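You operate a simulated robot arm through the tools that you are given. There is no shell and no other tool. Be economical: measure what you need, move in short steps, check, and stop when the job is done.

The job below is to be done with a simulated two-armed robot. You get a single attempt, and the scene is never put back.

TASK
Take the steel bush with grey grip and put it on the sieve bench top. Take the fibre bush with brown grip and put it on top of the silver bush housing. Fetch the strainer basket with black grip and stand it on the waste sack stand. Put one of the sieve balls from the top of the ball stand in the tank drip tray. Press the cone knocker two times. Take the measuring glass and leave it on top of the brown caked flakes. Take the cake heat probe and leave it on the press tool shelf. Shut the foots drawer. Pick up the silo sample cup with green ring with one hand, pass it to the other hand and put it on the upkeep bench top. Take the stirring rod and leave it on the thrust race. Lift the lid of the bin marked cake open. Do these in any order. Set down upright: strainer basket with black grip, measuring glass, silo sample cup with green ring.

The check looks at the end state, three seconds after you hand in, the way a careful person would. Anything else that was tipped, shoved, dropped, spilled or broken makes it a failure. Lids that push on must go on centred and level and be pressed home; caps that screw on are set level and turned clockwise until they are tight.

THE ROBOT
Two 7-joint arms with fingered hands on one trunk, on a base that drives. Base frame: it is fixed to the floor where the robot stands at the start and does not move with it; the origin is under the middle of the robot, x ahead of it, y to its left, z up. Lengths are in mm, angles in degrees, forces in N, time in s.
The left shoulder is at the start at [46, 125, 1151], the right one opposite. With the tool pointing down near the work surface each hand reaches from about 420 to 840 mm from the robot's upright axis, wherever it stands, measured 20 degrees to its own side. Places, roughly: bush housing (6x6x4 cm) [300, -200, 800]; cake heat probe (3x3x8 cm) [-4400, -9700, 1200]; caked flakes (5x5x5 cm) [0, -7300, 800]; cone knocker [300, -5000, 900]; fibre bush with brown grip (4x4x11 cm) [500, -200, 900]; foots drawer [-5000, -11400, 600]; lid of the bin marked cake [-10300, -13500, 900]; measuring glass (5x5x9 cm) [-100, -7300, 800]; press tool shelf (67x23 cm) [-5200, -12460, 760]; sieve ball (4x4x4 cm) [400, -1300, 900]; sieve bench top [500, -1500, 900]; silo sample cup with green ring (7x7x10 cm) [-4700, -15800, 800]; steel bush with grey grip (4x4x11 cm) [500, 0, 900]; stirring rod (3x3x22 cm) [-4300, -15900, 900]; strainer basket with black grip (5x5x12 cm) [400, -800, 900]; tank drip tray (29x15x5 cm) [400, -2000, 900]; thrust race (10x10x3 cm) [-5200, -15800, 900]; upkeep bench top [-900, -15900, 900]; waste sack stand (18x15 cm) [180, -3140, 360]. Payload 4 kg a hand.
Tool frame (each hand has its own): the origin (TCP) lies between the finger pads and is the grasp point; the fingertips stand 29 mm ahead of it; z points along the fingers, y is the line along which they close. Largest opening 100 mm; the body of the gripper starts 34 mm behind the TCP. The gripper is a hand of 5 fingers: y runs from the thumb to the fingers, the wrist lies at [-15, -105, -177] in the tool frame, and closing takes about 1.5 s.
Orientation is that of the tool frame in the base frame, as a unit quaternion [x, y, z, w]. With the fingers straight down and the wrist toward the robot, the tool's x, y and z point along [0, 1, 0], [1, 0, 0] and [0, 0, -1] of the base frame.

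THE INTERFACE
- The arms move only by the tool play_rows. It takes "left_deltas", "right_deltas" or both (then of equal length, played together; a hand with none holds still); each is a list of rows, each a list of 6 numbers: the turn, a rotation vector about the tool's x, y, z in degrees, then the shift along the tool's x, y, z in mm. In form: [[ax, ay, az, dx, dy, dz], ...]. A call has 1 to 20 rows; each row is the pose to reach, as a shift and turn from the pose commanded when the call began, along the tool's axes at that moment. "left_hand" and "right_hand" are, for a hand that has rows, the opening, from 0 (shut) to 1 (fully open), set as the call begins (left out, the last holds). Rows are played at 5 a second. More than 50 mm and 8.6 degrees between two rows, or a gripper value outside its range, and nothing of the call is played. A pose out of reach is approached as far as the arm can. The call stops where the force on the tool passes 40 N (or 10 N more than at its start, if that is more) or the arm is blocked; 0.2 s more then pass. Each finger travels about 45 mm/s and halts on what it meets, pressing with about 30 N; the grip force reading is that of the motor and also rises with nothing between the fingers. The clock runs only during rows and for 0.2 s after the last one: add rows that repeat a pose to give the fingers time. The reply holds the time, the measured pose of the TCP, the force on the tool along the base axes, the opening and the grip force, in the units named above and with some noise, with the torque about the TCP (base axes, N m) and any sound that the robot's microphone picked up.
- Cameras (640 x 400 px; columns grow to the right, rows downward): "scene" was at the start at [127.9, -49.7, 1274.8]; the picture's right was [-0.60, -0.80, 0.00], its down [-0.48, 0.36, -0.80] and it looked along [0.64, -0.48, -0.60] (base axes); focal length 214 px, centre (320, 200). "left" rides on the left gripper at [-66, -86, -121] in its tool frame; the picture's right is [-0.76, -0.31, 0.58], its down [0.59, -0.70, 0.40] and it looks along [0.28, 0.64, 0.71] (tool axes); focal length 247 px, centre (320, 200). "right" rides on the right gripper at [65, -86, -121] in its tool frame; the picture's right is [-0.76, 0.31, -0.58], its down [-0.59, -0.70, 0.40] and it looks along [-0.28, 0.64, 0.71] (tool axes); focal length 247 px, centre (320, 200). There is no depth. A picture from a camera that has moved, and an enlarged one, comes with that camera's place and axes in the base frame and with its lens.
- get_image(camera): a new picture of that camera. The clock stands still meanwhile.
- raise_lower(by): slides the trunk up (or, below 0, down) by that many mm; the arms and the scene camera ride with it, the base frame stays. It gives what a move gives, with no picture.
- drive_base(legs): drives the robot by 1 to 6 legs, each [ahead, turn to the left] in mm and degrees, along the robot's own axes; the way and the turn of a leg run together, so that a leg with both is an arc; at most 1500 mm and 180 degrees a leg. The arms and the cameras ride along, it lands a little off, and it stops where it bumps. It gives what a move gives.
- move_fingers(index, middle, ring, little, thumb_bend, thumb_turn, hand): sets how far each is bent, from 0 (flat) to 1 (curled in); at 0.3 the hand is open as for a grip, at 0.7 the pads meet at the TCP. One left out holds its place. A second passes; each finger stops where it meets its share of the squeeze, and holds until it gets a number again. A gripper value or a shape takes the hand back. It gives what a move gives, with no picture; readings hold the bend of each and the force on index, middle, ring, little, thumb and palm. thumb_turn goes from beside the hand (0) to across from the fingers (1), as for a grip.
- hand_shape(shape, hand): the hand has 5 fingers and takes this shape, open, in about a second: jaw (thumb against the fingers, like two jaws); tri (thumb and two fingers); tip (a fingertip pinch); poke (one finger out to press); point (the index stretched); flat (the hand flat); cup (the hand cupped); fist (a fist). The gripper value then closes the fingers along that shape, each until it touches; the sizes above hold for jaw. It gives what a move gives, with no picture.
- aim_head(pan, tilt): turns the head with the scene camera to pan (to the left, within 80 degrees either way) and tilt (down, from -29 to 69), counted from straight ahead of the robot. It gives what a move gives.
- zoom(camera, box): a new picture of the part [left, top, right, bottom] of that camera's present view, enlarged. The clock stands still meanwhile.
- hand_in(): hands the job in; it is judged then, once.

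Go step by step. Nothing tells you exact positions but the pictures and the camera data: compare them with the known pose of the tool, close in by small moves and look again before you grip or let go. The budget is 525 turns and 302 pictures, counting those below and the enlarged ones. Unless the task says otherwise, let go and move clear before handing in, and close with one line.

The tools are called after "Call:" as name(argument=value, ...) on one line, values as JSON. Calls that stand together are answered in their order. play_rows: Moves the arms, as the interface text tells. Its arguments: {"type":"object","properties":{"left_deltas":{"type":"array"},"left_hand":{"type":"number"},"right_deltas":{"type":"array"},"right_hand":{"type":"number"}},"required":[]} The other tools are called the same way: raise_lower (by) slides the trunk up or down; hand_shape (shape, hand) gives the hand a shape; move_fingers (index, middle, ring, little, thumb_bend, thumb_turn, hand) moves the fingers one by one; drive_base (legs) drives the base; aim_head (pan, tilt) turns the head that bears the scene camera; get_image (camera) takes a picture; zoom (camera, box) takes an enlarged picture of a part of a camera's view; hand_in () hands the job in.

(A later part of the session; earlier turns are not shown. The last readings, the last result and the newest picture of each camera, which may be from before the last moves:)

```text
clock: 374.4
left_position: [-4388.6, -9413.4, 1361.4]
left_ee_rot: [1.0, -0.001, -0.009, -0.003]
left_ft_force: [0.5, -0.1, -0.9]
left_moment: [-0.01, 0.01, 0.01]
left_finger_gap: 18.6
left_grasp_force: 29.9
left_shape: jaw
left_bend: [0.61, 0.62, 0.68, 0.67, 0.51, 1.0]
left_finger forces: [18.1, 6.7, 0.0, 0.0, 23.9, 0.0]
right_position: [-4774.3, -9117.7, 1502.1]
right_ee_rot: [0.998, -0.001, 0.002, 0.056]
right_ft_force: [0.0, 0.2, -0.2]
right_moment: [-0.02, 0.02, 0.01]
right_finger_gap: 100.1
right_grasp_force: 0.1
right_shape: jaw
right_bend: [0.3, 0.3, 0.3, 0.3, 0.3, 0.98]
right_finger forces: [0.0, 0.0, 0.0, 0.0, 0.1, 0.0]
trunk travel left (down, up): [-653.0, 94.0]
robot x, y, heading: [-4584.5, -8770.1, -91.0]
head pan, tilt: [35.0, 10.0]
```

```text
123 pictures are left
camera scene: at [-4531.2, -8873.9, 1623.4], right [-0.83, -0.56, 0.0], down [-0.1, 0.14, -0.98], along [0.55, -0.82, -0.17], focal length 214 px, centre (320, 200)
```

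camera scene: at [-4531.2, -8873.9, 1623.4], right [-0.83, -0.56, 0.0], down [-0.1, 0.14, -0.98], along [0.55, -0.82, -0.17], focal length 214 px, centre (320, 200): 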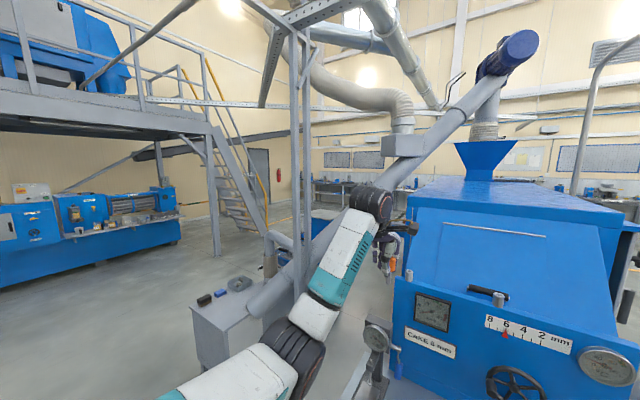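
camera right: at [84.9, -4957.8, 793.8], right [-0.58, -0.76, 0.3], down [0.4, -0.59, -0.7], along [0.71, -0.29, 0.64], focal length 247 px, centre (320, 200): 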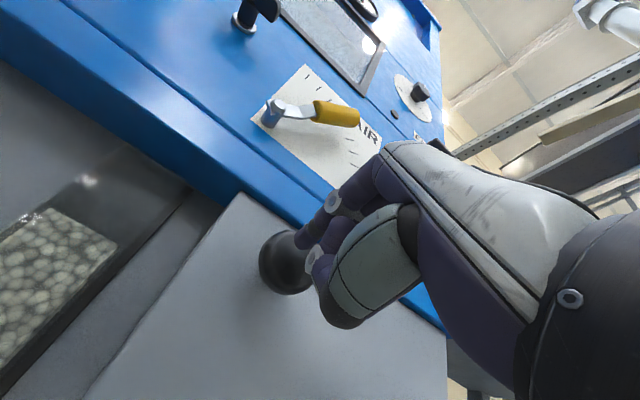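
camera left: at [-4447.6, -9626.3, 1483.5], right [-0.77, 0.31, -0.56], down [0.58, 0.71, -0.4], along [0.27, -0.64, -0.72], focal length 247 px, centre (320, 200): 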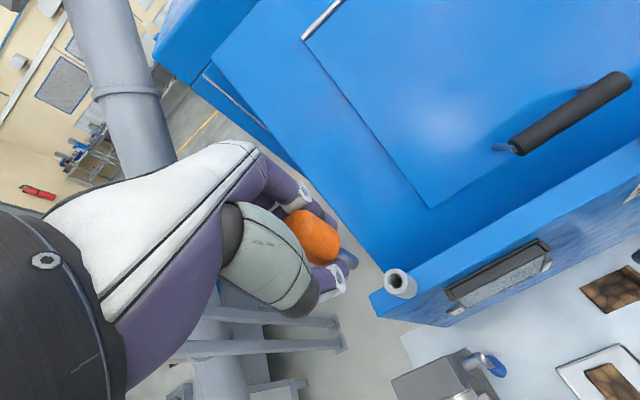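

East side looks passable round the crate. Driving east to x≈-2450, then south.

Call:
drive_base(legs=[[0, 91], [1500, 0], [630, 0], [0, -90], [900, 0]])

Call:
aim_head(pan=-25, tilt=10)

Call:
get_image(camera="scene")

```text
clock: 375.2
left_position: [-4383.6, -9413.0, 1362.4]
left_ee_rot: [1.0, 0.002, -0.009, -0.003]
left_ft_force: [0.4, 0.4, -0.9]
left_moment: [0.03, -0.05, -0.02]
left_finger_gap: 18.8
left_grasp_force: 30.4
left_shape: jaw
left_bend: [0.61, 0.62, 0.68, 0.67, 0.51, 1.0]
left_finger forces: [18.0, 6.8, 0.0, 0.1, 24.0, 0.0]
right_position: [-4770.9, -9120.1, 1501.1]
right_ee_rot: [0.998, 0.003, 0.002, 0.057]
right_ft_force: [0.1, -0.1, 0.3]
right_moment: [-0.05, 0.01, 0.0]
right_finger_gap: 100.1
right_grasp_force: 0.0
right_shape: jaw
right_bend: [0.3, 0.3, 0.3, 0.3, 0.3, 0.98]
right_finger forces: [0.1, 0.0, 0.0, 0.1, 0.0, 0.1]
trunk travel left (down, up): [-653.0, 94.0]
robot x, y, heading: [-4583.8, -8773.0, -90.5]
head pan, tilt: [35.0, 10.0]
stopped in leg 1: the robot was blocked; the commanded pose is now the measured one
```

```text
clock: 376.5
left_position: [-4383.7, -9412.0, 1360.2]
left_ee_rot: [1.0, 0.002, -0.009, -0.003]
left_ft_force: [-0.6, 0.0, 0.2]
left_moment: [0.0, -0.02, 0.04]
left_finger_gap: 18.4
left_grasp_force: 30.4
left_shape: jaw
left_bend: [0.61, 0.62, 0.68, 0.67, 0.51, 1.0]
left_finger forces: [18.1, 6.8, 0.1, 0.1, 23.8, 0.0]
right_position: [-4771.9, -9120.5, 1501.3]
right_ee_rot: [0.998, 0.002, 0.001, 0.056]
right_ft_force: [0.2, -0.5, -0.2]
right_moment: [0.01, 0.0, 0.04]
right_finger_gap: 99.7
right_grasp_force: 0.1
right_shape: jaw
right_bend: [0.3, 0.3, 0.3, 0.3, 0.3, 0.98]
right_finger forces: [0.1, 0.0, 0.0, 0.1, 0.0, 0.1]
trunk travel left (down, up): [-653.0, 94.0]
robot x, y, heading: [-4583.7, -8773.2, -90.7]
head pan, tilt: [-25.0, 10.0]
```

```text
122 pictures are left
camera scene: at [-4623.6, -8881.4, 1623.4], right [-0.9, 0.43, 0.0], down [0.08, 0.16, -0.98], along [-0.43, -0.89, -0.17], focal length 214 px, centre (320, 200)
```

scene: 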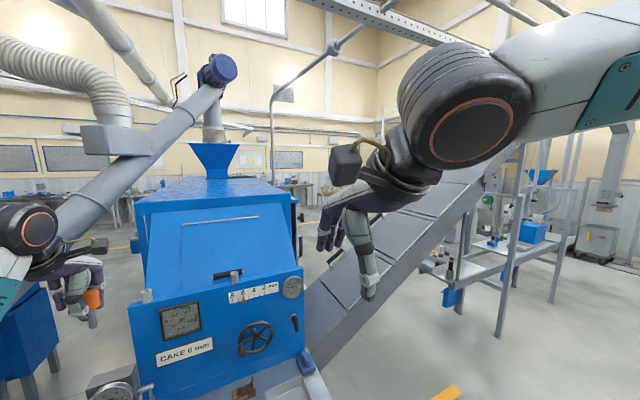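

I'm touching something behind (the stair). Forward 150 mm first, then turn and go.

Call:
drive_base(legs=[[150, 0], [0, 90], [1500, 0], [630, 0]])

Call:
aim_head(pan=-60, tilt=10)

Call:
get_image(camera="scene")

```text
clock: 391.9
left_position: [-1800.9, -8755.8, 1361.4]
left_ee_rot: [0.705, 0.709, -0.008, 0.004]
left_ft_force: [0.1, 0.2, -0.8]
left_moment: [-0.01, 0.04, -0.02]
left_finger_gap: 18.7
left_grasp_force: 30.4
left_shape: jaw
left_bend: [0.61, 0.62, 0.68, 0.67, 0.52, 1.0]
left_finger forces: [18.0, 6.9, 0.0, 0.0, 23.3, 0.1]
right_position: [-2092.7, -9144.8, 1501.2]
right_ee_rot: [0.704, 0.708, 0.04, 0.038]
right_ft_force: [0.6, -0.5, -0.8]
right_moment: [-0.01, 0.03, -0.02]
right_finger_gap: 100.0
right_grasp_force: 0.2
right_shape: jaw
right_bend: [0.3, 0.3, 0.3, 0.3, 0.3, 0.98]
right_finger forces: [0.0, 0.1, 0.0, 0.0, 0.0, 0.1]
trunk travel left (down, up): [-653.0, 94.0]
robot x, y, heading: [-2441.4, -8955.7, -0.8]
head pan, tilt: [-25.0, 10.0]
```

```text
clock: 392.9
left_position: [-1800.4, -8755.2, 1361.9]
left_ee_rot: [0.706, 0.709, -0.008, 0.003]
left_ft_force: [1.4, -0.6, 0.0]
left_moment: [-0.01, 0.01, 0.02]
left_finger_gap: 18.8
left_grasp_force: 29.6
left_shape: jaw
left_bend: [0.61, 0.62, 0.68, 0.67, 0.52, 1.0]
left_finger forces: [17.9, 7.1, 0.0, 0.0, 23.3, 0.0]
right_position: [-2092.9, -9143.7, 1501.8]
right_ee_rot: [0.704, 0.708, 0.04, 0.039]
right_ft_force: [-0.4, -0.6, -0.8]
right_moment: [-0.02, -0.04, -0.02]
right_finger_gap: 99.8
right_grasp_force: 0.0
right_shape: jaw
right_bend: [0.3, 0.3, 0.3, 0.3, 0.3, 0.98]
right_finger forces: [0.0, 0.1, 0.0, 0.0, 0.0, 0.0]
trunk travel left (down, up): [-653.0, 94.0]
robot x, y, heading: [-2439.0, -8956.9, -0.6]
head pan, tilt: [-60.0, 10.0]
```

```text
121 pictures are left
camera scene: at [-2367.0, -9035.1, 1623.4], right [-0.87, -0.49, 0.0], down [-0.09, 0.15, -0.98], along [0.48, -0.86, -0.17], focal length 214 px, centre (320, 200)
```

scene: 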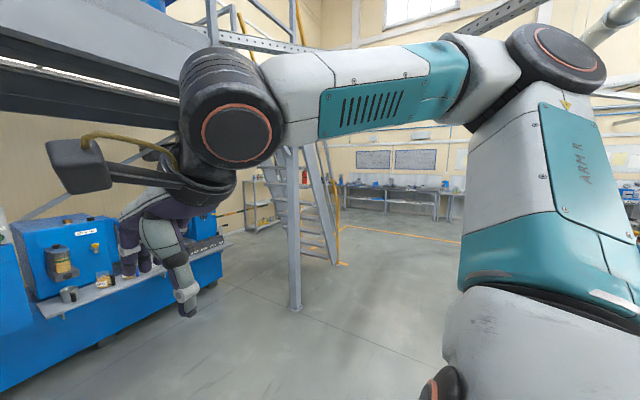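

South is open. Turning and driving 1500 mm south.

Call:
drive_base(legs=[[0, -90], [1500, 0]])

Call:
aim_head(pan=-40, tilt=12)

Call:
get_image(camera="scene")

```text
clock: 396.1
left_position: [-1992.8, -9457.9, 1361.2]
left_ee_rot: [0.977, 0.214, -0.009, -0.002]
left_ft_force: [-0.5, 0.2, -0.8]
left_moment: [-0.01, 0.01, 0.0]
left_finger_gap: 18.4
left_grasp_force: 29.8
left_shape: jaw
left_bend: [0.61, 0.62, 0.68, 0.67, 0.73, 1.0]
left_finger forces: [18.1, 7.2, 0.1, 0.1, 23.2, 0.0]
right_position: [-2470.2, -9352.3, 1501.7]
right_ee_rot: [0.976, 0.213, 0.014, 0.053]
right_ft_force: [0.8, 0.3, 0.5]
right_moment: [0.01, -0.01, -0.02]
right_finger_gap: 100.1
right_grasp_force: 0.1
right_shape: jaw
right_bend: [0.3, 0.3, 0.3, 0.3, 0.3, 0.98]
right_finger forces: [0.1, 0.1, 0.0, 0.0, 0.0, 0.0]
trunk travel left (down, up): [-653.0, 94.0]
robot x, y, heading: [-2440.1, -8955.0, -65.7]
head pan, tilt: [-60.0, 10.0]
stopped in leg 1: the robot was blocked; the commanded pose is now the measured one
```

```text
clock: 396.9
left_position: [-1993.6, -9455.8, 1362.4]
left_ee_rot: [0.977, 0.213, -0.009, -0.001]
left_ft_force: [0.1, 0.3, -0.7]
left_moment: [-0.01, 0.0, 0.03]
left_finger_gap: 18.5
left_grasp_force: 29.9
left_shape: jaw
left_bend: [0.61, 0.62, 0.68, 0.67, 0.73, 1.0]
left_finger forces: [18.1, 7.2, 0.1, 0.0, 23.2, 0.1]
right_position: [-2470.0, -9351.3, 1500.7]
right_ee_rot: [0.976, 0.212, 0.013, 0.053]
right_ft_force: [0.4, 0.0, 0.4]
right_moment: [0.02, 0.03, 0.04]
right_finger_gap: 100.1
right_grasp_force: 0.0
right_shape: jaw
right_bend: [0.3, 0.3, 0.3, 0.3, 0.3, 0.98]
right_finger forces: [0.1, 0.1, 0.0, 0.0, 0.0, 0.1]
trunk travel left (down, up): [-653.0, 94.0]
robot x, y, heading: [-2443.8, -8956.6, -66.0]
head pan, tilt: [-40.0, 12.0]
```

```text
120 pictures are left
camera scene: at [-2453.9, -9069.0, 1620.2], right [-0.96, 0.27, 0.0], down [0.06, 0.2, -0.98], along [-0.27, -0.94, -0.21], focal length 214 px, centre (320, 200)
```

scene: 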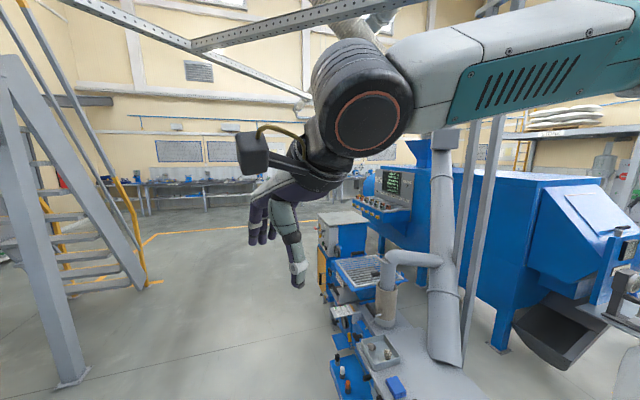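

Call:
drive_base(legs=[[400, 0], [0, -24], [1100, 0]])

Call:
aim_head(pan=-40, tilt=15)

Call:
get_image(camera="scene")

```text
clock: 405.8
left_position: [-2080.1, -11051.4, 1361.9]
left_ee_rot: [1.0, 0.007, -0.009, -0.002]
left_ft_force: [0.7, -0.2, -0.1]
left_moment: [0.01, 0.0, -0.04]
left_finger_gap: 18.5
left_grasp_force: 30.1
left_shape: jaw
left_bend: [0.61, 0.62, 0.68, 0.67, 0.73, 1.0]
left_finger forces: [18.0, 7.2, 0.1, 0.0, 22.8, 0.0]
right_position: [-2473.5, -10762.3, 1501.9]
right_ee_rot: [0.998, 0.006, 0.002, 0.055]
right_ft_force: [0.3, -0.6, 0.6]
right_moment: [0.0, 0.01, 0.0]
right_finger_gap: 99.8
right_grasp_force: 0.1
right_shape: jaw
right_bend: [0.3, 0.3, 0.3, 0.3, 0.3, 0.98]
right_finger forces: [0.0, 0.1, 0.0, 0.0, 0.1, 0.0]
trunk travel left (down, up): [-653.0, 94.0]
robot x, y, heading: [-2288.1, -10413.5, -89.4]
head pan, tilt: [-40.0, 12.0]
```

```text
clock: 406.5
left_position: [-2079.7, -11051.3, 1361.8]
left_ee_rot: [1.0, 0.007, -0.009, -0.003]
left_ft_force: [-0.7, -0.4, -0.9]
left_moment: [0.01, 0.05, 0.03]
left_finger_gap: 18.7
left_grasp_force: 29.8
left_shape: jaw
left_bend: [0.61, 0.62, 0.68, 0.67, 0.73, 1.0]
left_finger forces: [18.0, 7.3, 0.0, 0.0, 22.8, 0.0]
right_position: [-2472.4, -10761.7, 1501.4]
right_ee_rot: [0.998, 0.006, 0.002, 0.055]
right_ft_force: [0.9, 0.0, 0.2]
right_moment: [0.01, 0.01, 0.01]
right_finger_gap: 99.8
right_grasp_force: 0.0
right_shape: jaw
right_bend: [0.3, 0.3, 0.3, 0.3, 0.3, 0.98]
right_finger forces: [0.0, 0.1, 0.1, 0.0, 0.0, 0.0]
trunk travel left (down, up): [-653.0, 94.0]
robot x, y, heading: [-2287.4, -10408.6, -89.7]
head pan, tilt: [-40.0, 15.0]
```

```text
119 pictures are left
camera scene: at [-2345.0, -10509.2, 1615.2], right [-0.77, 0.64, 0.0], down [0.17, 0.2, -0.97], along [-0.62, -0.74, -0.26], focal length 214 px, centre (320, 200)
```

scene: 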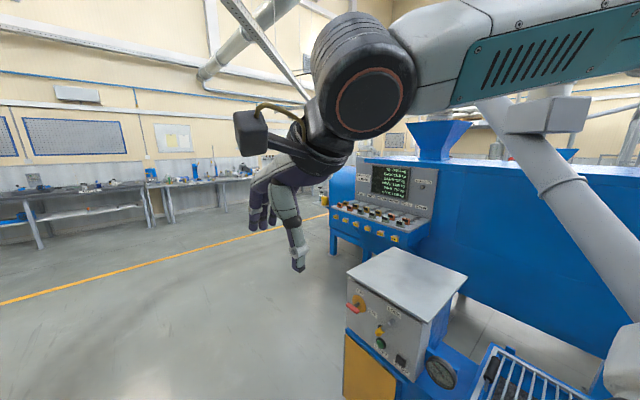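

The drawer's side seems to be west of the press; I'll continue south and then look west.

Call:
drive_base(legs=[[1500, 0], [900, 0], [0, -70]])

Call:
aim_head(pan=0, tilt=12)

Call:
get_image(camera="scene")

```text
clock: 421.2
left_position: [-2843.2, -13211.4, 1361.7]
left_ee_rot: [0.822, -0.57, -0.006, -0.007]
left_ft_force: [0.5, 0.1, 0.0]
left_moment: [0.02, 0.01, -0.03]
left_finger_gap: 18.5
left_grasp_force: 30.7
left_shape: jaw
left_bend: [0.61, 0.63, 0.68, 0.67, 0.74, 1.0]
left_finger forces: [18.0, 7.3, 0.0, 0.0, 22.5, 0.0]
right_position: [-2702.1, -12744.9, 1501.7]
right_ee_rot: [0.819, -0.571, -0.03, 0.046]
right_ft_force: [0.2, 1.0, 0.3]
right_moment: [0.0, -0.01, -0.02]
right_finger_gap: 99.9
right_grasp_force: 0.0
right_shape: jaw
right_bend: [0.3, 0.3, 0.3, 0.3, 0.3, 0.98]
right_finger forces: [0.0, 0.0, 0.0, 0.0, 0.0, 0.1]
trunk travel left (down, up): [-653.0, 94.0]
robot x, y, heading: [-2313.9, -12805.9, -160.1]
head pan, tilt: [-40.0, 15.0]
```

```text
clock: 422.3
left_position: [-2842.3, -13212.1, 1361.6]
left_ee_rot: [0.822, -0.57, -0.006, -0.007]
left_ft_force: [0.5, 0.3, -0.2]
left_moment: [0.0, 0.03, 0.02]
left_finger_gap: 18.7
left_grasp_force: 29.9
left_shape: jaw
left_bend: [0.61, 0.63, 0.68, 0.67, 0.74, 1.0]
left_finger forces: [18.0, 7.3, 0.0, 0.1, 22.5, 0.0]
right_position: [-2702.6, -12744.4, 1500.9]
right_ee_rot: [0.819, -0.572, -0.03, 0.047]
right_ft_force: [-1.5, -0.7, 0.8]
right_moment: [0.02, -0.06, -0.02]
right_finger_gap: 99.8
right_grasp_force: 0.0
right_shape: jaw
right_bend: [0.3, 0.3, 0.3, 0.3, 0.3, 0.98]
right_finger forces: [0.0, 0.0, 0.2, 0.0, 0.0, 0.1]
trunk travel left (down, up): [-653.0, 94.0]
robot x, y, heading: [-2308.6, -12805.7, -160.1]
head pan, tilt: [0.0, 12.0]
```

```text
118 pictures are left
camera scene: at [-2423.1, -12841.2, 1620.1], right [-0.34, 0.94, 0.0], down [0.2, 0.07, -0.98], along [-0.92, -0.33, -0.21], focal length 214 px, centre (320, 200)
```

scene: 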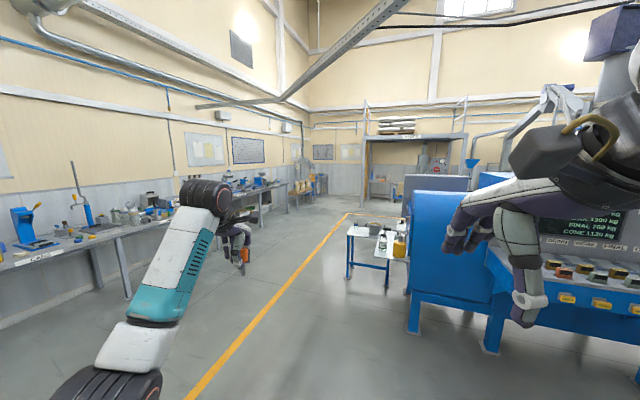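

The shelf should be around the press's far (west) end. Driving further west and south of it.

Call:
drive_base(legs=[[1500, 0], [0, -20], [1500, 0], [200, 0], [0, -90]])

Call:
aim_head(pan=-10, tilt=20)

Call:
get_image(camera="scene")

```text
clock: 436.0
left_position: [-5495.6, -13501.0, 1363.3]
left_ee_rot: [-0.707, 0.707, 0.005, 0.008]
left_ft_force: [0.0, 0.8, -0.5]
left_moment: [-0.02, 0.01, 0.03]
left_finger_gap: 18.5
left_grasp_force: 30.0
left_shape: jaw
left_bend: [0.61, 0.63, 0.68, 0.67, 0.74, 1.0]
left_finger forces: [18.2, 7.4, 0.1, 0.0, 22.7, 0.1]
right_position: [-5200.6, -13111.4, 1502.8]
right_ee_rot: [-0.704, 0.708, 0.039, -0.041]
right_ft_force: [0.7, -0.2, 0.1]
right_moment: [0.01, -0.03, -0.03]
right_finger_gap: 100.1
right_grasp_force: 0.1
right_shape: jaw
right_bend: [0.3, 0.3, 0.3, 0.3, 0.3, 0.98]
right_finger forces: [0.1, 0.0, 0.1, 0.0, 0.0, 0.0]
trunk travel left (down, up): [-653.0, 94.0]
robot x, y, heading: [-4854.9, -13302.6, 179.8]
head pan, tilt: [0.0, 12.0]
stopped in leg 3: the robot was blocked; the commanded pose is now the measured one
```

```text
clock: 436.8
left_position: [-5499.5, -13502.1, 1360.6]
left_ee_rot: [-0.707, 0.707, 0.005, 0.008]
left_ft_force: [0.2, 1.1, -1.6]
left_moment: [-0.01, 0.04, -0.02]
left_finger_gap: 18.2
left_grasp_force: 30.0
left_shape: jaw
left_bend: [0.61, 0.63, 0.68, 0.67, 0.74, 1.0]
left_finger forces: [18.2, 7.5, 0.1, 0.0, 22.7, 0.0]
right_position: [-5203.1, -13112.5, 1502.9]
right_ee_rot: [-0.704, 0.708, 0.039, -0.041]
right_ft_force: [-0.4, -0.3, -0.5]
right_moment: [-0.05, -0.01, 0.01]
right_finger_gap: 99.6
right_grasp_force: 0.1
right_shape: jaw
right_bend: [0.3, 0.3, 0.3, 0.3, 0.3, 0.98]
right_finger forces: [0.0, 0.1, 0.0, 0.0, 0.0, 0.0]
trunk travel left (down, up): [-653.0, 94.0]
robot x, y, heading: [-4852.8, -13305.8, 180.0]
head pan, tilt: [-10.0, 20.0]
```

```text
117 pictures are left
camera scene: at [-4975.0, -13285.3, 1607.0], right [0.17, 0.98, 0.0], down [0.34, -0.06, -0.94], along [-0.93, 0.16, -0.34], focal length 214 px, centre (320, 200)
```

scene: 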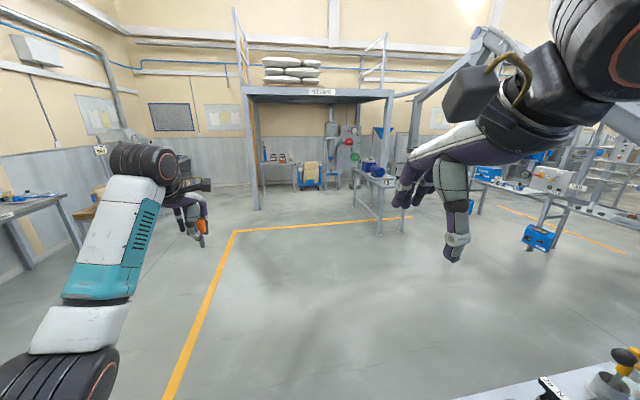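

Blocked by the small table to my right front. Checking it before moving away.

Call:
aim_head(pan=-60, tilt=40)

Call:
get_image(camera="scene")

```text
clock: 437.9
left_position: [-5498.0, -13500.8, 1361.5]
left_ee_rot: [0.707, -0.707, -0.006, -0.007]
left_ft_force: [0.7, 0.6, -0.9]
left_moment: [0.0, 0.02, 0.0]
left_finger_gap: 18.3
left_grasp_force: 30.2
left_shape: jaw
left_bend: [0.61, 0.63, 0.68, 0.67, 0.74, 1.0]
left_finger forces: [18.2, 7.4, 0.1, 0.1, 22.7, 0.0]
right_position: [-5202.3, -13111.8, 1501.3]
right_ee_rot: [-0.704, 0.708, 0.04, -0.04]
right_ft_force: [-0.2, -0.1, 0.1]
right_moment: [0.0, -0.01, -0.02]
right_finger_gap: 100.0
right_grasp_force: 0.1
right_shape: jaw
right_bend: [0.3, 0.3, 0.3, 0.3, 0.3, 0.98]
right_finger forces: [0.0, 0.0, 0.1, 0.0, 0.0, 0.0]
trunk travel left (down, up): [-653.0, 94.0]
robot x, y, heading: [-4852.9, -13303.5, 180.1]
head pan, tilt: [-60.0, 40.0]
```

```text
116 pictures are left
camera scene: at [-4924.9, -13227.8, 1575.7], right [0.87, 0.5, 0.0], down [0.32, -0.56, -0.77], along [-0.38, 0.66, -0.64], focal length 214 px, centre (320, 200)
```

scene: 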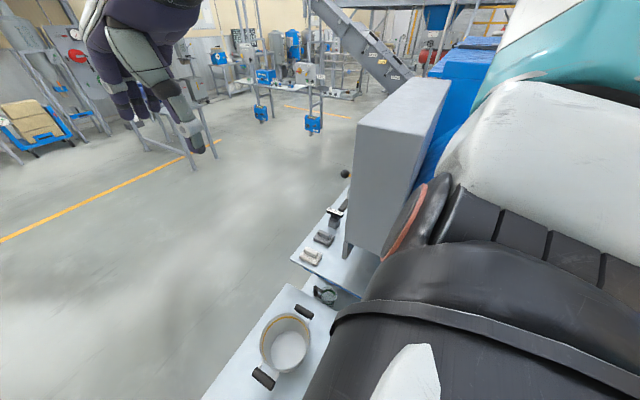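

The table looks undisturbed (a pot on it). The tool shelf is beyond it on the west side near (-5200, -12460). I'll back up and go round to approach from the west.

Call:
drive_base(legs=[[-300, 0], [0, 45], [600, 0], [0, -45], [950, 0], [0, -90]])

Call:
aim_head(pan=-40, tilt=25)

Call:
get_image(camera="scene")

```text
clock: 444.1
left_position: [-5117.2, -14131.2, 1365.0]
left_ee_rot: [0.922, -0.387, -0.01, -0.003]
left_ft_force: [-0.1, -0.3, -0.8]
left_moment: [0.04, 0.0, -0.01]
left_finger_gap: 18.3
left_grasp_force: 30.4
left_shape: jaw
left_bend: [0.61, 0.63, 0.68, 0.68, 0.74, 1.0]
left_finger forces: [18.4, 7.8, 0.0, 0.0, 23.2, 0.0]
right_position: [-5177.8, -13645.4, 1503.9]
right_ee_rot: [0.92, -0.387, -0.023, 0.053]
right_ft_force: [0.6, -0.3, 0.9]
right_moment: [-0.01, -0.02, 0.01]
right_finger_gap: 100.4
right_grasp_force: 0.1
right_shape: jaw
right_bend: [0.3, 0.3, 0.3, 0.3, 0.3, 0.98]
right_finger forces: [0.1, 0.0, 0.1, 0.0, 0.1, 0.0]
trunk travel left (down, up): [-653.0, 94.0]
robot x, y, heading: [-4800.4, -13545.1, -138.5]
head pan, tilt: [-60.0, 40.0]
stopped in leg 3: the robot was blocked; the commanded pose is now the measured one
```

```text
clock: 444.9
left_position: [-5120.4, -14130.7, 1363.5]
left_ee_rot: [0.922, -0.386, -0.008, -0.003]
left_ft_force: [0.0, 1.0, -1.6]
left_moment: [-0.01, 0.0, 0.0]
left_finger_gap: 18.2
left_grasp_force: 30.1
left_shape: jaw
left_bend: [0.61, 0.63, 0.68, 0.68, 0.74, 1.0]
left_finger forces: [18.3, 7.9, 0.0, 0.1, 23.1, 0.1]
right_position: [-5181.0, -13645.0, 1501.6]
right_ee_rot: [0.92, -0.388, -0.022, 0.054]
right_ft_force: [0.4, -0.6, 0.1]
right_moment: [-0.02, -0.01, -0.01]
right_finger_gap: 100.1
right_grasp_force: 0.1
right_shape: jaw
right_bend: [0.3, 0.3, 0.3, 0.3, 0.3, 0.98]
right_finger forces: [0.0, 0.1, 0.0, 0.0, 0.0, 0.0]
trunk travel left (down, up): [-653.0, 94.0]
robot x, y, heading: [-4800.4, -13540.9, -138.4]
head pan, tilt: [-40.0, 25.0]
```

```text
115 pictures are left
camera scene: at [-4911.4, -13559.5, 1599.0], right [-0.03, 1.0, 0.0], down [0.42, 0.01, -0.91], along [-0.91, -0.02, -0.42], focal length 214 px, centre (320, 200)
```

scene: 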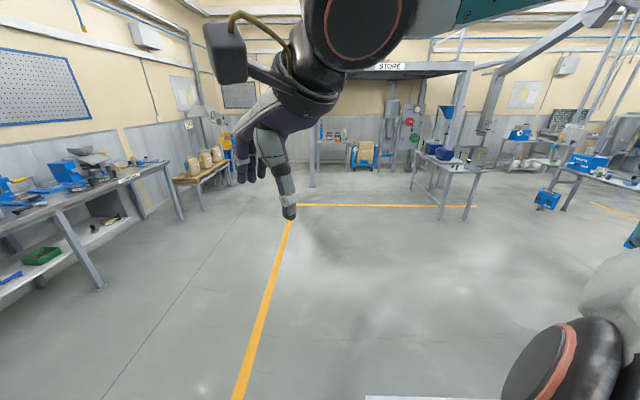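

The table reaches further than thought. I'll move straight south 350 mm first, then west.

Call:
drive_base(legs=[[0, 48], [350, 0], [0, -90], [1200, 0], [0, -90]])

Call:
aim_head(pan=-40, tilt=25)

Call:
get_image(camera="scene")

```text
clock: 446.5
left_position: [-4904.3, -14176.3, 1362.6]
left_ee_rot: [0.971, -0.24, -0.009, -0.003]
left_ft_force: [-0.4, -1.0, -0.8]
left_moment: [0.02, 0.06, 0.01]
left_finger_gap: 18.4
left_grasp_force: 30.6
left_shape: jaw
left_bend: [0.61, 0.63, 0.68, 0.68, 0.74, 1.0]
left_finger forces: [19.0, 8.3, 0.0, 0.0, 23.7, 0.0]
right_position: [-5109.8, -13733.3, 1504.6]
right_ee_rot: [0.969, -0.24, -0.013, 0.058]
right_ft_force: [1.0, 0.0, 0.7]
right_moment: [-0.02, 0.05, -0.03]
right_finger_gap: 99.7
right_grasp_force: 0.1
right_shape: jaw
right_bend: [0.3, 0.3, 0.3, 0.3, 0.3, 0.98]
right_finger forces: [0.1, 0.1, 0.0, 0.1, 0.0, 0.1]
trunk travel left (down, up): [-653.0, 94.0]
robot x, y, heading: [-4779.7, -13522.0, -129.9]
head pan, tilt: [-40.0, 25.0]
stopped in leg 1: the robot was blocked; the commanded pose is now the measured one
```

```text
clock: 447.1
left_position: [-4907.0, -14177.9, 1364.1]
left_ee_rot: [0.97, -0.241, -0.01, -0.004]
left_ft_force: [0.0, -0.5, -0.5]
left_moment: [0.01, 0.02, 0.01]
left_finger_gap: 18.1
left_grasp_force: 29.9
left_shape: jaw
left_bend: [0.61, 0.63, 0.68, 0.68, 0.74, 1.0]
left_finger forces: [19.0, 8.4, 0.0, 0.0, 23.6, 0.0]
right_position: [-5112.1, -13736.8, 1503.9]
right_ee_rot: [0.969, -0.24, -0.015, 0.057]
right_ft_force: [1.2, 0.5, 0.1]
right_moment: [0.04, 0.04, -0.02]
right_finger_gap: 100.0
right_grasp_force: 0.0
right_shape: jaw
right_bend: [0.3, 0.3, 0.3, 0.3, 0.3, 0.98]
right_finger forces: [0.0, 0.0, 0.1, 0.0, 0.1, 0.1]
trunk travel left (down, up): [-653.0, 94.0]
robot x, y, heading: [-4779.5, -13521.1, -129.8]
head pan, tilt: [-40.0, 25.0]
```

```text
114 pictures are left
camera scene: at [-4883.2, -13558.4, 1599.3], right [-0.18, 0.98, 0.0], down [0.41, 0.08, -0.91], along [-0.89, -0.16, -0.42], focal length 214 px, centre (320, 200)
```

scene: 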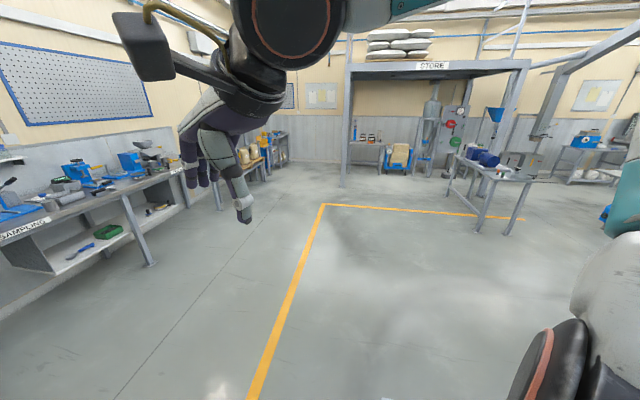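

Call:
drive_base(legs=[[250, 0]])

```text
clock: 448.3
left_position: [-4921.0, -14179.2, 1363.1]
left_ee_rot: [0.969, -0.247, -0.009, -0.004]
left_ft_force: [0.3, -0.3, -0.7]
left_moment: [-0.02, 0.02, -0.06]
left_finger_gap: 18.1
left_grasp_force: 30.1
left_shape: jaw
left_bend: [0.61, 0.63, 0.68, 0.68, 0.74, 1.0]
left_finger forces: [18.9, 8.2, 0.1, 0.0, 23.5, 0.1]
right_position: [-5120.9, -13736.6, 1503.3]
right_ee_rot: [0.968, -0.246, -0.012, 0.058]
right_ft_force: [0.6, 1.0, 0.8]
right_moment: [0.03, -0.03, -0.01]
right_finger_gap: 99.9
right_grasp_force: 0.1
right_shape: jaw
right_bend: [0.3, 0.3, 0.3, 0.3, 0.3, 0.98]
right_finger forces: [0.0, 0.0, 0.0, 0.0, 0.0, 0.0]
trunk travel left (down, up): [-653.0, 94.0]
robot x, y, heading: [-4786.3, -13527.9, -131.7]
head pan, tilt: [-40.0, 25.0]
stopped in leg 1: the robot was blocked; the commanded pose is now the measured one
```

Call:
aim_head(pan=-80, tilt=60)

Call:
get_image(camera="scene")

```text
clock: 449.4
left_position: [-4921.0, -14179.8, 1363.7]
left_ee_rot: [0.969, -0.245, -0.009, -0.002]
left_ft_force: [0.3, -0.2, -0.4]
left_moment: [-0.01, 0.0, 0.0]
left_finger_gap: 18.0
left_grasp_force: 30.0
left_shape: jaw
left_bend: [0.61, 0.63, 0.68, 0.68, 0.74, 1.0]
left_finger forces: [18.9, 8.2, 0.1, 0.0, 23.5, 0.0]
right_position: [-5121.8, -13735.5, 1502.8]
right_ee_rot: [0.968, -0.245, -0.012, 0.056]
right_ft_force: [0.0, -0.6, -0.5]
right_moment: [0.01, 0.0, 0.03]
right_finger_gap: 99.9
right_grasp_force: 0.0
right_shape: jaw
right_bend: [0.3, 0.3, 0.3, 0.3, 0.3, 0.98]
right_finger forces: [0.0, 0.1, 0.0, 0.1, 0.1, 0.0]
trunk travel left (down, up): [-653.0, 94.0]
robot x, y, heading: [-4782.8, -13526.5, -131.7]
head pan, tilt: [-80.0, 60.0]
```

```text
113 pictures are left
camera scene: at [-4857.8, -13510.6, 1549.0], right [0.52, 0.85, 0.0], down [0.74, -0.45, -0.5], along [-0.43, 0.26, -0.87], focal length 214 px, centre (320, 200)
```

scene: 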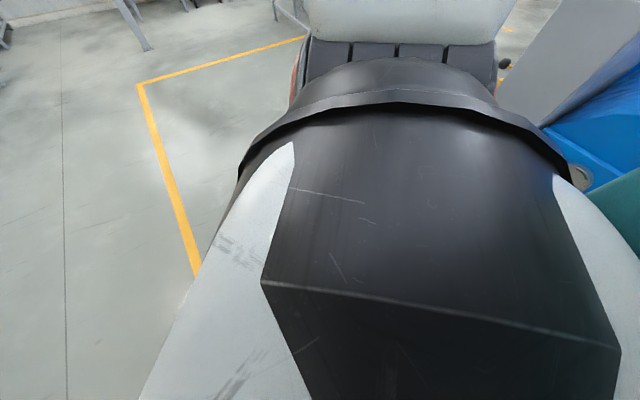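

Call:
drive_base(legs=[[-250, 0]])

Call:
drive_base(legs=[[0, 41], [500, 0]])

```text
clock: 451.2
left_position: [-4753.2, -13992.6, 1363.4]
left_ee_rot: [0.97, -0.245, -0.009, -0.003]
left_ft_force: [0.6, 0.3, -0.3]
left_moment: [-0.03, 0.02, 0.02]
left_finger_gap: 18.2
left_grasp_force: 30.1
left_shape: jaw
left_bend: [0.61, 0.63, 0.68, 0.68, 0.74, 1.0]
left_finger forces: [18.9, 8.2, 0.1, 0.0, 23.5, 0.0]
right_position: [-4955.5, -13549.7, 1504.2]
right_ee_rot: [0.968, -0.243, -0.011, 0.058]
right_ft_force: [0.8, -0.2, -0.2]
right_moment: [-0.03, 0.01, -0.03]
right_finger_gap: 100.1
right_grasp_force: 0.1
right_shape: jaw
right_bend: [0.3, 0.3, 0.3, 0.3, 0.3, 0.98]
right_finger forces: [0.1, 0.1, 0.0, 0.0, 0.0, 0.0]
trunk travel left (down, up): [-653.0, 94.0]
robot x, y, heading: [-4617.3, -13342.0, -131.4]
head pan, tilt: [-80.0, 60.0]
```

```text
clock: 456.1
left_position: [-4278.5, -14411.2, 1362.7]
left_ee_rot: [0.993, 0.118, -0.009, 0.0]
left_ft_force: [-0.2, -0.6, -1.3]
left_moment: [0.02, 0.02, 0.02]
left_finger_gap: 18.3
left_grasp_force: 30.1
left_shape: jaw
left_bend: [0.61, 0.63, 0.68, 0.68, 0.74, 1.0]
left_finger forces: [18.4, 8.0, 0.1, 0.0, 22.4, 0.1]
right_position: [-4724.8, -14216.2, 1502.7]
right_ee_rot: [0.991, 0.119, 0.01, 0.058]
right_ft_force: [0.8, 0.3, 0.3]
right_moment: [0.01, 0.01, -0.02]
right_finger_gap: 99.9
right_grasp_force: 0.0
right_shape: jaw
right_bend: [0.3, 0.3, 0.3, 0.3, 0.3, 0.98]
right_finger forces: [0.1, 0.0, 0.0, 0.0, 0.0, 0.0]
trunk travel left (down, up): [-653.0, 94.0]
robot x, y, heading: [-4613.0, -13834.7, -89.3]
head pan, tilt: [-80.0, 60.0]
```

Call:
drive_base(legs=[[0, -90.7], [1400, 0], [0, -90]])

Call:
aim_head(pan=-40, tilt=22)

Call:
get_image(camera="scene")

```text
clock: 470.7
left_position: [-6327.5, -13240.2, 1363.2]
left_ee_rot: [-0.106, 0.994, 0.0, 0.009]
left_ft_force: [-0.5, 0.5, -2.0]
left_moment: [0.03, -0.02, 0.01]
left_finger_gap: 18.2
left_grasp_force: 30.2
left_shape: jaw
left_bend: [0.61, 0.63, 0.68, 0.68, 0.74, 1.0]
left_finger forces: [17.9, 8.0, 0.0, 0.0, 20.6, 0.0]
right_position: [-5886.5, -13444.7, 1503.3]
right_ee_rot: [-0.108, 0.992, 0.058, -0.009]
right_ft_force: [-0.1, -0.1, -0.6]
right_moment: [0.03, 0.03, 0.0]
right_finger_gap: 100.0
right_grasp_force: 0.0
right_shape: jaw
right_bend: [0.3, 0.3, 0.3, 0.3, 0.3, 0.98]
right_finger forces: [0.0, 0.0, 0.0, 0.0, 0.0, 0.0]
trunk travel left (down, up): [-653.0, 94.0]
robot x, y, heading: [-6005.8, -13822.3, 89.1]
head pan, tilt: [-80.0, 60.0]
```

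```text
clock: 471.8
left_position: [-6326.6, -13239.7, 1362.3]
left_ee_rot: [-0.106, 0.994, 0.0, 0.009]
left_ft_force: [-0.3, -0.5, -0.3]
left_moment: [0.01, -0.02, -0.01]
left_finger_gap: 18.1
left_grasp_force: 29.8
left_shape: jaw
left_bend: [0.61, 0.63, 0.68, 0.68, 0.74, 1.0]
left_finger forces: [17.9, 7.9, 0.1, 0.0, 20.5, 0.0]
right_position: [-5885.6, -13444.6, 1503.4]
right_ee_rot: [-0.108, 0.993, 0.057, -0.009]
right_ft_force: [0.4, -0.1, 0.8]
right_moment: [0.01, -0.03, 0.01]
right_finger_gap: 100.2
right_grasp_force: 0.1
right_shape: jaw
right_bend: [0.3, 0.3, 0.3, 0.3, 0.3, 0.98]
right_finger forces: [0.0, 0.1, 0.1, 0.0, 0.1, 0.0]
trunk travel left (down, up): [-653.0, 94.0]
robot x, y, heading: [-6004.6, -13824.0, 89.3]
head pan, tilt: [-40.0, 22.0]
```

```text
112 pictures are left
camera scene: at [-5943.8, -13723.7, 1603.8], right [0.76, -0.65, 0.0], down [-0.25, -0.28, -0.93], along [0.61, 0.7, -0.38], focal length 214 px, centre (320, 200)
```

scene: 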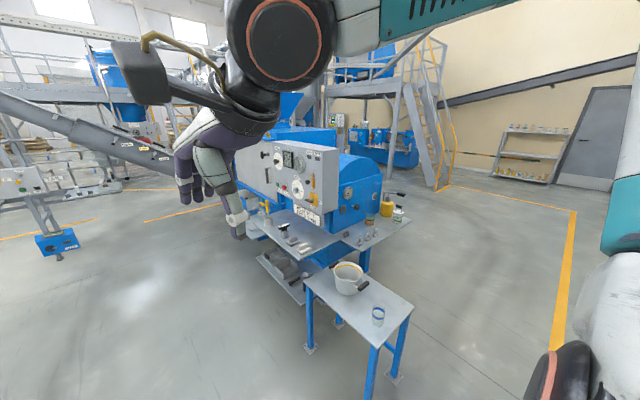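

Call:
zoom(camera="scene", box=[220, 130, 430, 340])

```text
1.90 times, centred on (325, 235) of scene
camera zoom: at [-5943.8, -13723.7, 1603.8], right [0.76, -0.65, 0.0], down [-0.25, -0.28, -0.93], along [0.61, 0.7, -0.38], focal length 408 px, centre (310, 133)
```

zoom: 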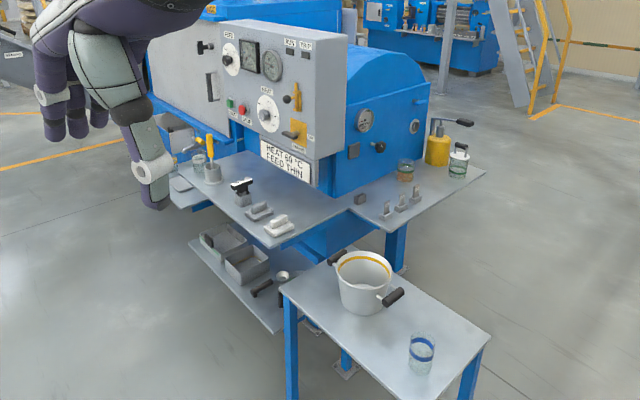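

Clear view: the tool shelf is the upper shelf with the clamp and blocks (centre ≈ (-5200, -12460, 760)). I'll drive north and face it from the west.

Call:
drive_base(legs=[[1160, 0], [0, -89]])

Call:
aim_head(pan=5, tilt=40)

Call:
get_image(camera="scene")

```text
clock: 481.4
left_position: [-5435.7, -12309.0, 1362.3]
left_ee_rot: [0.608, 0.794, -0.006, 0.006]
left_ft_force: [0.1, -0.5, -0.7]
left_moment: [0.02, 0.01, 0.02]
left_finger_gap: 18.0
left_grasp_force: 29.7
left_shape: jaw
left_bend: [0.61, 0.63, 0.68, 0.68, 0.75, 1.0]
left_finger forces: [17.8, 7.9, 0.2, 0.0, 20.1, 0.0]
right_position: [-5618.9, -12759.6, 1503.4]
right_ee_rot: [0.607, 0.793, 0.048, 0.034]
right_ft_force: [0.4, 0.1, -0.1]
right_moment: [0.04, 0.01, 0.02]
right_finger_gap: 100.0
right_grasp_force: 0.0
right_shape: jaw
right_bend: [0.3, 0.3, 0.3, 0.3, 0.3, 0.98]
right_finger forces: [0.0, 0.0, 0.0, 0.1, 0.0, 0.0]
trunk travel left (down, up): [-653.0, 94.0]
robot x, y, heading: [-6000.3, -12659.2, 2.0]
head pan, tilt: [-40.0, 22.0]
```

```text
clock: 482.6
left_position: [-5435.2, -12307.5, 1362.6]
left_ee_rot: [0.608, 0.794, -0.006, 0.007]
left_ft_force: [0.0, -0.2, -0.3]
left_moment: [0.0, -0.01, 0.04]
left_finger_gap: 18.0
left_grasp_force: 29.7
left_shape: jaw
left_bend: [0.61, 0.63, 0.68, 0.68, 0.75, 1.0]
left_finger forces: [17.8, 8.0, 0.1, 0.1, 20.0, 0.0]
right_position: [-5617.5, -12759.2, 1503.9]
right_ee_rot: [0.607, 0.792, 0.048, 0.034]
right_ft_force: [-0.3, -0.4, 0.0]
right_moment: [0.02, 0.0, 0.02]
right_finger_gap: 100.1
right_grasp_force: 0.1
right_shape: jaw
right_bend: [0.3, 0.3, 0.3, 0.3, 0.3, 0.98]
right_finger forces: [0.0, 0.1, 0.1, 0.1, 0.1, 0.0]
trunk travel left (down, up): [-653.0, 94.0]
robot x, y, heading: [-6000.4, -12656.9, 2.3]
head pan, tilt: [5.0, 40.0]
```

```text
110 pictures are left
camera scene: at [-5890.2, -12644.9, 1575.7], right [0.12, -0.99, 0.0], down [-0.64, -0.08, -0.77], along [0.76, 0.09, -0.64], focal length 214 px, centre (320, 200)
```

scene: 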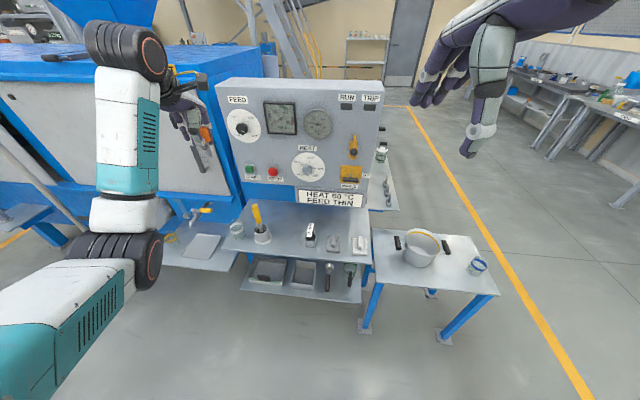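

Free spot on the shelf: between the cup and the clamp, about (-5215, -12395). I'll drive 130 mm ahead, centre the hand in y, then lower the trunk.

Call:
drive_base(legs=[[130, -2]])

Call:
play_rows(left_deltas=[[0, 0, 4, -20, -5, 0], [0, 0, 8, -45, -10, 0], [0, 0, 12, -70, -15, 0], [0, 0, 15, -92, -20, 0]])

Call:
raise_lower(by=-290)

Call:
get_image(camera="scene")

Call:
get_image(camera="left")

```text
clock: 483.9
left_position: [-5293.3, -12326.3, 1364.1]
left_ee_rot: [0.622, 0.783, -0.006, 0.007]
left_ft_force: [-0.1, -0.6, -0.3]
left_moment: [0.0, 0.03, 0.01]
left_finger_gap: 17.9
left_grasp_force: 29.8
left_shape: jaw
left_bend: [0.61, 0.63, 0.68, 0.68, 0.75, 1.0]
left_finger forces: [17.9, 8.0, 0.0, 0.0, 20.2, 0.1]
right_position: [-5491.1, -12771.1, 1504.1]
right_ee_rot: [0.621, 0.782, 0.048, 0.034]
right_ft_force: [-0.5, 0.7, 0.4]
right_moment: [0.0, -0.01, -0.02]
right_finger_gap: 100.0
right_grasp_force: 0.2
right_shape: jaw
right_bend: [0.3, 0.3, 0.3, 0.3, 0.3, 0.98]
right_finger forces: [0.1, 0.1, 0.0, 0.0, 0.0, 0.1]
trunk travel left (down, up): [-653.0, 94.0]
robot x, y, heading: [-5869.2, -12660.0, 0.0]
head pan, tilt: [5.0, 40.0]
```

```text
clock: 484.9
left_position: [-5290.8, -12422.4, 1364.8]
left_ee_rot: [0.719, 0.695, -0.006, 0.007]
left_ft_force: [0.0, 0.2, -0.8]
left_moment: [0.0, -0.02, -0.01]
left_finger_gap: 18.0
left_grasp_force: 30.2
left_shape: jaw
left_bend: [0.62, 0.63, 0.68, 0.68, 0.75, 1.0]
left_finger forces: [17.8, 8.0, 0.1, 0.0, 20.1, 0.0]
right_position: [-5491.5, -12770.8, 1503.3]
right_ee_rot: [0.621, 0.782, 0.048, 0.034]
right_ft_force: [0.2, -0.6, 0.2]
right_moment: [0.0, -0.01, 0.05]
right_finger_gap: 99.8
right_grasp_force: 0.0
right_shape: jaw
right_bend: [0.3, 0.3, 0.3, 0.3, 0.3, 0.98]
right_finger forces: [0.0, 0.0, 0.0, 0.0, 0.1, 0.0]
trunk travel left (down, up): [-653.0, 94.0]
robot x, y, heading: [-5871.2, -12657.6, 0.2]
head pan, tilt: [5.0, 40.0]
```

```text
clock: 487.8
left_position: [-5291.4, -12420.4, 1075.1]
left_ee_rot: [0.719, 0.695, -0.006, 0.008]
left_ft_force: [0.3, 0.2, -1.7]
left_moment: [0.02, 0.02, -0.01]
left_finger_gap: 17.9
left_grasp_force: 30.5
left_shape: jaw
left_bend: [0.62, 0.63, 0.68, 0.68, 0.75, 1.0]
left_finger forces: [17.8, 7.9, 0.0, 0.0, 20.1, 0.0]
right_position: [-5492.1, -12770.6, 1215.0]
right_ee_rot: [0.62, 0.782, 0.047, 0.034]
right_ft_force: [0.3, -0.1, 0.0]
right_moment: [0.01, 0.01, 0.0]
right_finger_gap: 100.0
right_grasp_force: 0.0
right_shape: jaw
right_bend: [0.3, 0.3, 0.3, 0.3, 0.3, 0.98]
right_finger forces: [0.0, 0.0, 0.0, 0.1, 0.0, 0.0]
trunk travel left (down, up): [-363.0, 384.0]
robot x, y, heading: [-5870.8, -12657.9, 0.1]
head pan, tilt: [5.0, 40.0]
```

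```text
109 pictures are left
camera scene: at [-5731.6, -12646.4, 1283.6], right [0.09, -1.0, 0.0], down [-0.64, -0.06, -0.77], along [0.76, 0.07, -0.64], focal length 214 px, centre (320, 200)
```

scene: 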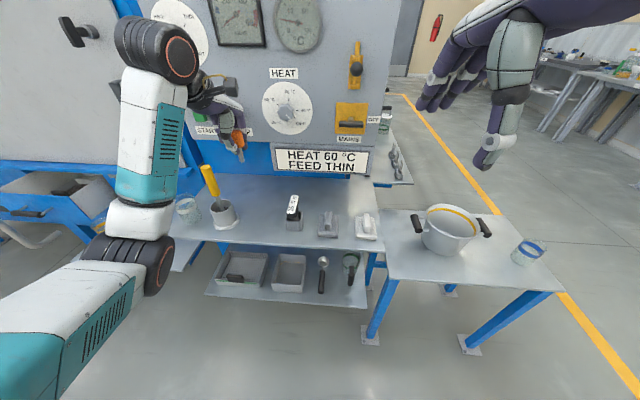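

```text
108 pictures are left
camera left: at [-5378.3, -12480.3, 1196.0], right [-0.33, -0.76, -0.56], down [-0.68, 0.61, -0.41], along [0.65, 0.25, -0.72], focal length 247 px, centre (320, 200)
```

left: 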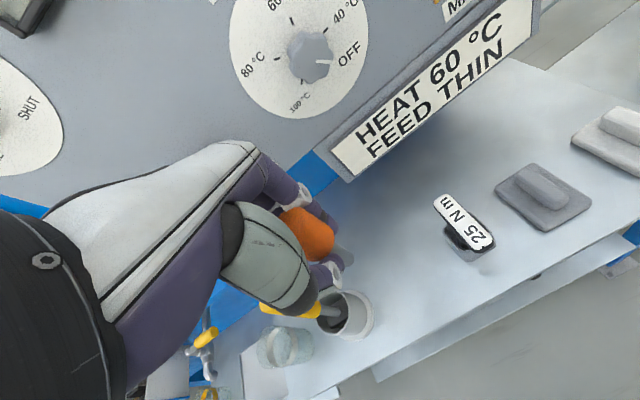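

The gap between cup and clamp is centred at y≈-12390. I'll tilt the hand 45° forward (so the probe lies down on release) and come down to ~90 mm above.

Call:
play_rows(left_deltas=[[-6, 0, 0, 5, 8, 20], [-12, 0, 0, 10, 16, 45], [-18, 0, 0, 15, 24, 70], [-25, 0, 0, 20, 32, 100], [-32, 0, 0, 26, 40, 130], [-39, 0, 0, 32, 48, 155], [-45, 0, 0, 32, 50, 175], [-45, 0, 0, 32, 50, 175]])

Call:
get_image(camera="left")

Call:
zoom(camera="scene", box=[140, 110, 340, 260])

```text
clock: 489.6
left_position: [-5239.8, -12392.5, 900.6]
left_ee_rot: [0.662, 0.643, 0.261, 0.283]
left_ft_force: [-0.3, 1.2, -0.7]
left_moment: [0.0, 0.01, -0.04]
left_finger_gap: 18.1
left_grasp_force: 30.3
left_shape: jaw
left_bend: [0.62, 0.63, 0.68, 0.68, 0.75, 1.0]
left_finger forces: [17.8, 8.1, 0.0, 0.0, 20.3, 0.0]
right_position: [-5490.5, -12771.2, 1212.9]
right_ee_rot: [0.621, 0.782, 0.047, 0.033]
right_ft_force: [0.3, 0.4, 0.8]
right_moment: [0.0, 0.0, 0.02]
right_finger_gap: 100.3
right_grasp_force: 0.0
right_shape: jaw
right_bend: [0.3, 0.3, 0.3, 0.3, 0.3, 0.98]
right_finger forces: [0.0, 0.1, 0.1, 0.1, 0.0, 0.1]
trunk travel left (down, up): [-363.0, 384.0]
robot x, y, heading: [-5871.4, -12657.5, 0.0]
head pan, tilt: [5.0, 40.0]
```

```text
107 pictures are left
camera left: at [-5385.7, -12452.3, 924.5], right [0.17, -0.77, -0.61], down [-0.19, 0.58, -0.79], along [0.97, 0.25, -0.05], focal length 247 px, centre (320, 200)
```

left: 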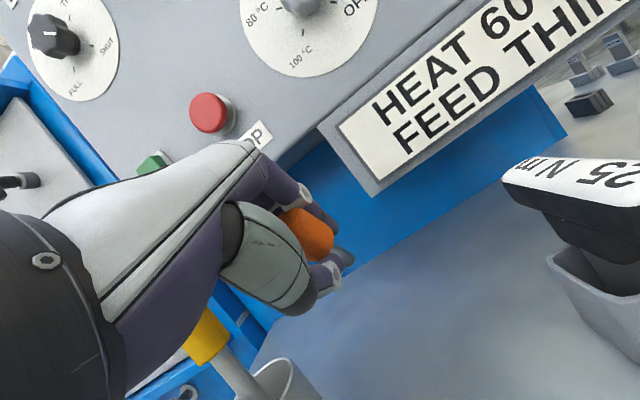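

```text
2.67 times, centred on (240, 185) of scene
camera zoom: at [-5731.4, -12646.4, 1283.5], right [0.09, -1.0, 0.0], down [-0.64, -0.06, -0.77], along [0.76, 0.07, -0.64], focal length 572 px, centre (533, 240)
```

zoom: 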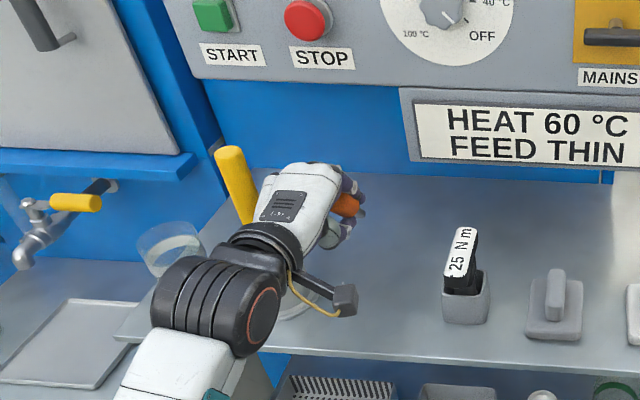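

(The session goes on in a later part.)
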